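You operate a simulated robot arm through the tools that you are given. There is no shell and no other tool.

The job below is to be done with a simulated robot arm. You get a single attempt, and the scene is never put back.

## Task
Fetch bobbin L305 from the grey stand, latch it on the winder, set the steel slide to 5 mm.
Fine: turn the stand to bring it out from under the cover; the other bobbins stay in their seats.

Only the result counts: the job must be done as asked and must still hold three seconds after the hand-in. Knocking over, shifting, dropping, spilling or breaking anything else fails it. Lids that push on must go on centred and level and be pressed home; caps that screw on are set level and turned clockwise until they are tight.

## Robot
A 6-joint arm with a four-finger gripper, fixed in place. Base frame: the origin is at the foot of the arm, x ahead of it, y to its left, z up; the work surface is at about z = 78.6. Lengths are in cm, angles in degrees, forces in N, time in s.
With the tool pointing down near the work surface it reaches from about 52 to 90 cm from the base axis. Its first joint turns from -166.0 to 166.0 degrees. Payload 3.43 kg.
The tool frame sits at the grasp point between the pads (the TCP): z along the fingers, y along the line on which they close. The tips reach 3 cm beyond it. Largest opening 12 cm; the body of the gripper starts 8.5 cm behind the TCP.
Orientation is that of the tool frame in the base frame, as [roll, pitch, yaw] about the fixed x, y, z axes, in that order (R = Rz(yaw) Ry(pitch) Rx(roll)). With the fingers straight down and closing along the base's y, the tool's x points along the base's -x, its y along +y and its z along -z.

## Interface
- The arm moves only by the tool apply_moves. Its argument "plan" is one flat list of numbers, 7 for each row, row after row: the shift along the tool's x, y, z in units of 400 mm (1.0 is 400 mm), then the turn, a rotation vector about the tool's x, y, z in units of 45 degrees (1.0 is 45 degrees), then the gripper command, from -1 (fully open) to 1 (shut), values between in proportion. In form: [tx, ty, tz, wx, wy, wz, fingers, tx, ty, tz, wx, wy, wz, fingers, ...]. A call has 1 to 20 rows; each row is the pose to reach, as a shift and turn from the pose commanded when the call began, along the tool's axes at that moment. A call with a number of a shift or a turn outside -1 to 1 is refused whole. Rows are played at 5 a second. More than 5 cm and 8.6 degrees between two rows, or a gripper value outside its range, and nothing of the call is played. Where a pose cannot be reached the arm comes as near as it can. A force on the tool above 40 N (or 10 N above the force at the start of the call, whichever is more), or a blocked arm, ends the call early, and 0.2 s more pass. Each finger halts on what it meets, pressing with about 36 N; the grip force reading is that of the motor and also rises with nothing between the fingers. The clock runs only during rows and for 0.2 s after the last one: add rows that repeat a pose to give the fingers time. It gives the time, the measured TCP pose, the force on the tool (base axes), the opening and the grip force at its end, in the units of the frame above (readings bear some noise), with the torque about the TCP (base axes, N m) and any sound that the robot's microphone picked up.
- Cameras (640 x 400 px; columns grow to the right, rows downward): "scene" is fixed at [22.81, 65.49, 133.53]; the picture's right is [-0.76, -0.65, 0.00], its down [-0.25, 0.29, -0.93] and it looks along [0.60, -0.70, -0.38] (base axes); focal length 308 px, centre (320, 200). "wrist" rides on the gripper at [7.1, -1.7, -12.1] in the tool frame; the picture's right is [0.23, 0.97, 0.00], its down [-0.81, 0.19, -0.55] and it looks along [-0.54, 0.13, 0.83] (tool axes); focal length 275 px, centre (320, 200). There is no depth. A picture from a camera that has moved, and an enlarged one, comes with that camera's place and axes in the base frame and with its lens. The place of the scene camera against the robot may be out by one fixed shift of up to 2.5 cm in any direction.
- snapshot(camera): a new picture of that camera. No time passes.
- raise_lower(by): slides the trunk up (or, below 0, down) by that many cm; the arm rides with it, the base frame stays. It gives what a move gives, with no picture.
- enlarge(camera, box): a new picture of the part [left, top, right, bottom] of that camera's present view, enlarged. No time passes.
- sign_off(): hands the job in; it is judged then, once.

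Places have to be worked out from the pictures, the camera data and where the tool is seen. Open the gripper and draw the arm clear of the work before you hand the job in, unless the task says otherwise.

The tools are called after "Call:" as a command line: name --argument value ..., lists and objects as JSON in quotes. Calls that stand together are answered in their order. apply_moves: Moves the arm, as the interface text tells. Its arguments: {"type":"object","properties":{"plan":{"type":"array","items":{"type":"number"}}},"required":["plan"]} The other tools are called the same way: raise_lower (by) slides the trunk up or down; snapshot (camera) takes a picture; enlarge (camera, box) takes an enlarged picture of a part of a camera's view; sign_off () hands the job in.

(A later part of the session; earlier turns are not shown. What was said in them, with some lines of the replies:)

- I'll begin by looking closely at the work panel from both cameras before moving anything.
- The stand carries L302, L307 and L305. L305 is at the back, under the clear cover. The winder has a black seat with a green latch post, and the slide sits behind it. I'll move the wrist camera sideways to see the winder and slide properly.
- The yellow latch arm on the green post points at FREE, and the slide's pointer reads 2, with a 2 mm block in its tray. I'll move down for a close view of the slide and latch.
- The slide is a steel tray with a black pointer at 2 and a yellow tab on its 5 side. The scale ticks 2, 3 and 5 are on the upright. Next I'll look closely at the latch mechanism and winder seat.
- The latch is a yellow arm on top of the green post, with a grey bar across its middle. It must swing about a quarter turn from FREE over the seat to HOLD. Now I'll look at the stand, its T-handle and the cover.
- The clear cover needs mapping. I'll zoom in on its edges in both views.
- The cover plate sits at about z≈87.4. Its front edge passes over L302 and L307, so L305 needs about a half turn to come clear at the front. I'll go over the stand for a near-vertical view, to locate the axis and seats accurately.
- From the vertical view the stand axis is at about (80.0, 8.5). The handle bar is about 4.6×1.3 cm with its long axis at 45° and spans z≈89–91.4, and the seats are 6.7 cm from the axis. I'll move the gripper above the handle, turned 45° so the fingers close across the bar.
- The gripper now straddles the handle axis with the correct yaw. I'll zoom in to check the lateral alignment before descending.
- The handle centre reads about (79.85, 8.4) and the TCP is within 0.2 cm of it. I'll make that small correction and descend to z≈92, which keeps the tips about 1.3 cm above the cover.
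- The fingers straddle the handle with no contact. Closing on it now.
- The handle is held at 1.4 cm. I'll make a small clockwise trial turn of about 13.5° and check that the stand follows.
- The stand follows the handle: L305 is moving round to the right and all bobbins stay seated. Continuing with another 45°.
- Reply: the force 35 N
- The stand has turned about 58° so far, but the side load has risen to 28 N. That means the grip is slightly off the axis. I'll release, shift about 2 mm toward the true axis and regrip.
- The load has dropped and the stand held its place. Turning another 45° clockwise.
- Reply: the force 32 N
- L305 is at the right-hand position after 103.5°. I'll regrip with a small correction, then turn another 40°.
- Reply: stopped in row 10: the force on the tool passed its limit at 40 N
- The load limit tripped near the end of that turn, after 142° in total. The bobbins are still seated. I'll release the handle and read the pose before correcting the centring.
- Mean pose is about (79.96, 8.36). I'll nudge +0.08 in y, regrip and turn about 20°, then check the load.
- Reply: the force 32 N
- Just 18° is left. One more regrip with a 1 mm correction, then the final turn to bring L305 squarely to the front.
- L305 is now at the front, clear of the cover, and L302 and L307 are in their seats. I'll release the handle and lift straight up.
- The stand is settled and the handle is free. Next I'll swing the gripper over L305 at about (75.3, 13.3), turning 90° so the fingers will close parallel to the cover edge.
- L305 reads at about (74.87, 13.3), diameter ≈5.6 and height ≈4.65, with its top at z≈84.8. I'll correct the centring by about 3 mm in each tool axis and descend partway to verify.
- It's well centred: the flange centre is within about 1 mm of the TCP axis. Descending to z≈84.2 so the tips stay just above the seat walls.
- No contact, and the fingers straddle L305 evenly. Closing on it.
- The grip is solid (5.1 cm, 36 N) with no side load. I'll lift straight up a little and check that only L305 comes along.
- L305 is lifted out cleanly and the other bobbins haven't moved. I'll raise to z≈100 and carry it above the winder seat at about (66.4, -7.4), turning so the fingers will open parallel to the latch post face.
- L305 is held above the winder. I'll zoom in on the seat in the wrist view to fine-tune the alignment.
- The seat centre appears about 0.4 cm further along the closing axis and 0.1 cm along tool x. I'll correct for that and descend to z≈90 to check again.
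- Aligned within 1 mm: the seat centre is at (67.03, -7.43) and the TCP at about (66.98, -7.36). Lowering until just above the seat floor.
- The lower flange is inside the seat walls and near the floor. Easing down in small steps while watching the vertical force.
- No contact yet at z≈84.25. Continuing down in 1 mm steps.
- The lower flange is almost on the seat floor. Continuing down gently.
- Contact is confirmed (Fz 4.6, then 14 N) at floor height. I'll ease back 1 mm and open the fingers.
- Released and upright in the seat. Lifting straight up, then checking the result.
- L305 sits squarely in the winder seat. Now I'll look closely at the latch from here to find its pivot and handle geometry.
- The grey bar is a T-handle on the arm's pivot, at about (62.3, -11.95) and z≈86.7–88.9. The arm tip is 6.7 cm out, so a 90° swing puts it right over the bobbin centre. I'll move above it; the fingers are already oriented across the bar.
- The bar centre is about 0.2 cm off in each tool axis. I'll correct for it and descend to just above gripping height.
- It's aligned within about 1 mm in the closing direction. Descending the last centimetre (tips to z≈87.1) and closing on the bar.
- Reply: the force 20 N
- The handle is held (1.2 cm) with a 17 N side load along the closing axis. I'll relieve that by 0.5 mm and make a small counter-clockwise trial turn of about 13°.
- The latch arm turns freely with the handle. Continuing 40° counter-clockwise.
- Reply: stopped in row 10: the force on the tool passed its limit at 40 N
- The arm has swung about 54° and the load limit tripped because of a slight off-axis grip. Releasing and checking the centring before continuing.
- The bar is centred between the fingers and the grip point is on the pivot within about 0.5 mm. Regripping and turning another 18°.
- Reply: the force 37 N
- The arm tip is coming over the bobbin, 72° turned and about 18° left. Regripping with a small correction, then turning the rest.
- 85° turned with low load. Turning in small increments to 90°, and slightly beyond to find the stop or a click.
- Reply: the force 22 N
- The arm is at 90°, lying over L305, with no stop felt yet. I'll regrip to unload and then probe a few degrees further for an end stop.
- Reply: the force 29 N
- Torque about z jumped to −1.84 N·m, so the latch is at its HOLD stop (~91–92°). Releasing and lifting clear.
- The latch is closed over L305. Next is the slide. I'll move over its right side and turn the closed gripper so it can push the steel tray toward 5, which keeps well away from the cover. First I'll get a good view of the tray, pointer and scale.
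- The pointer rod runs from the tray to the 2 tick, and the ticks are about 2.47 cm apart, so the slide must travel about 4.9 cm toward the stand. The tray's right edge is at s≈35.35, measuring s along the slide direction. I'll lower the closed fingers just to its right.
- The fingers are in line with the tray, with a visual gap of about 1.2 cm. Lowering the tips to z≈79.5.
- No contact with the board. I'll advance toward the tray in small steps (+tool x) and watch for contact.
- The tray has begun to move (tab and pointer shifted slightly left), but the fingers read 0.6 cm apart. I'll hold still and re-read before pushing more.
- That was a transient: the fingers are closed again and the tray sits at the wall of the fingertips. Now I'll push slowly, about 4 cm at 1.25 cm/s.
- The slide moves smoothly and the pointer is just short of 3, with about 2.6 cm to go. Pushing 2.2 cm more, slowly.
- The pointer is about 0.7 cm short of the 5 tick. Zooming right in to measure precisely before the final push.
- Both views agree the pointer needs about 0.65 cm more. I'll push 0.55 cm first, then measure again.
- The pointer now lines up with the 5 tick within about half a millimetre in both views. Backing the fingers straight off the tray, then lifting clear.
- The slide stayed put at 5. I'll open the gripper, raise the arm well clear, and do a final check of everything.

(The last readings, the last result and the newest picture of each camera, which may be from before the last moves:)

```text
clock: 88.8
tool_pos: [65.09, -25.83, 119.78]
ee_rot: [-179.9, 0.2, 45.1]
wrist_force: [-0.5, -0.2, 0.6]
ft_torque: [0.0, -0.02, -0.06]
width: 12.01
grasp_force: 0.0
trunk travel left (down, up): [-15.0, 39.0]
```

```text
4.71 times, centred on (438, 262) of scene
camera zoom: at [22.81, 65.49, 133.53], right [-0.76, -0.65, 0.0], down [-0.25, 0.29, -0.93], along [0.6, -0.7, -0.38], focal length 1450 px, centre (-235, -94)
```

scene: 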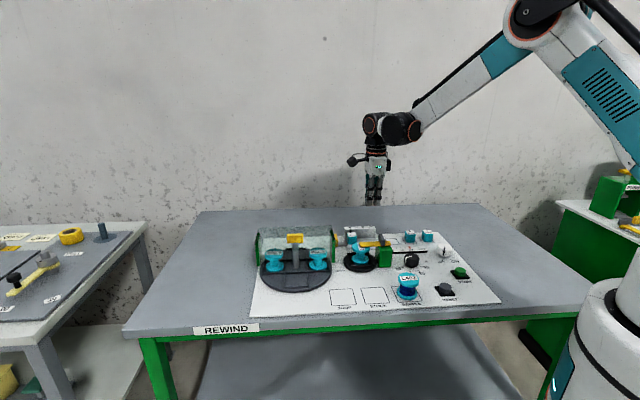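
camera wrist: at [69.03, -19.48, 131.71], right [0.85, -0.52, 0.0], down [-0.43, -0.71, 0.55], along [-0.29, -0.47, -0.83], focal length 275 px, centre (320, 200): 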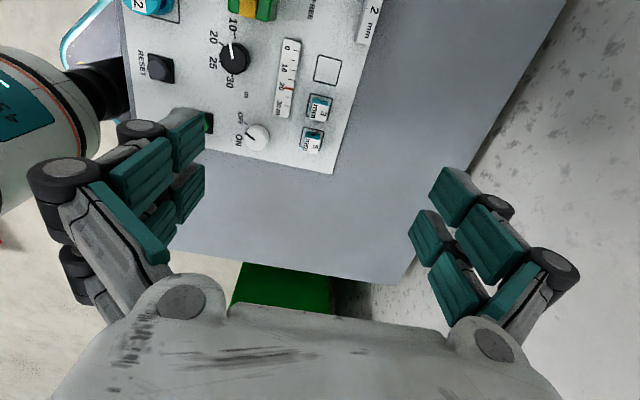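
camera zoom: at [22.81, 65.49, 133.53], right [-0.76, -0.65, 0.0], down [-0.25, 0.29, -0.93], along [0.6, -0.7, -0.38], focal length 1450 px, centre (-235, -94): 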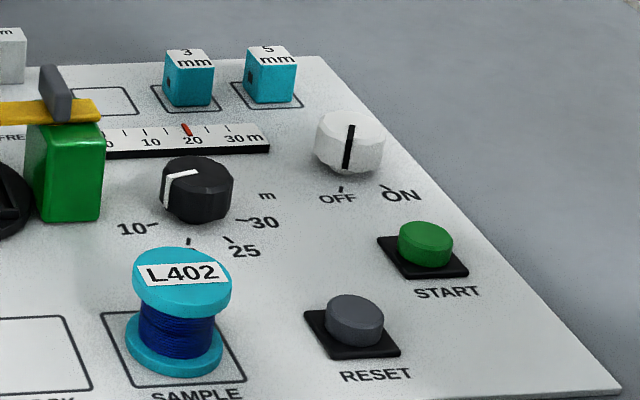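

Final check before handing in:
- **Bobbin:** L305 is upright in the winder seat with the latch arm over it at the HOLD stop.
- **Slide:** the pointer is on 5, with its 2 mm block still in the tray.
- **Everything else:** L302 and L307 are in their seats and nothing else moved.
- **Arm:** the gripper is open and well clear of the work.

Handing in.

Call:
sign_off

```text
The job is handed in.
```

I handed the job in: L305 is latched on the winder and the steel slide is set to 5 mm. I haven't seen the judge's result.

- **Bobbin:** I turned the stand half a turn by its handle to bring L305 out from under the cover. I set it in the winder seat and turned the latch arm over it until it reached its stop at HOLD. L302 and L307 stayed in their seats, and I left the stand turned.
- **Slide:** I pushed the tray along until the pointer lined up with the 5 mark, about half a millimetre past it at most. The 2 mm block is still in the tray. I read "set to 5 mm" as moving the pointer, not swapping in the 5 mm block.
- **Everything else:** the last pictures showed nothing else moved. The gripper is open and the arm is clear of the work.
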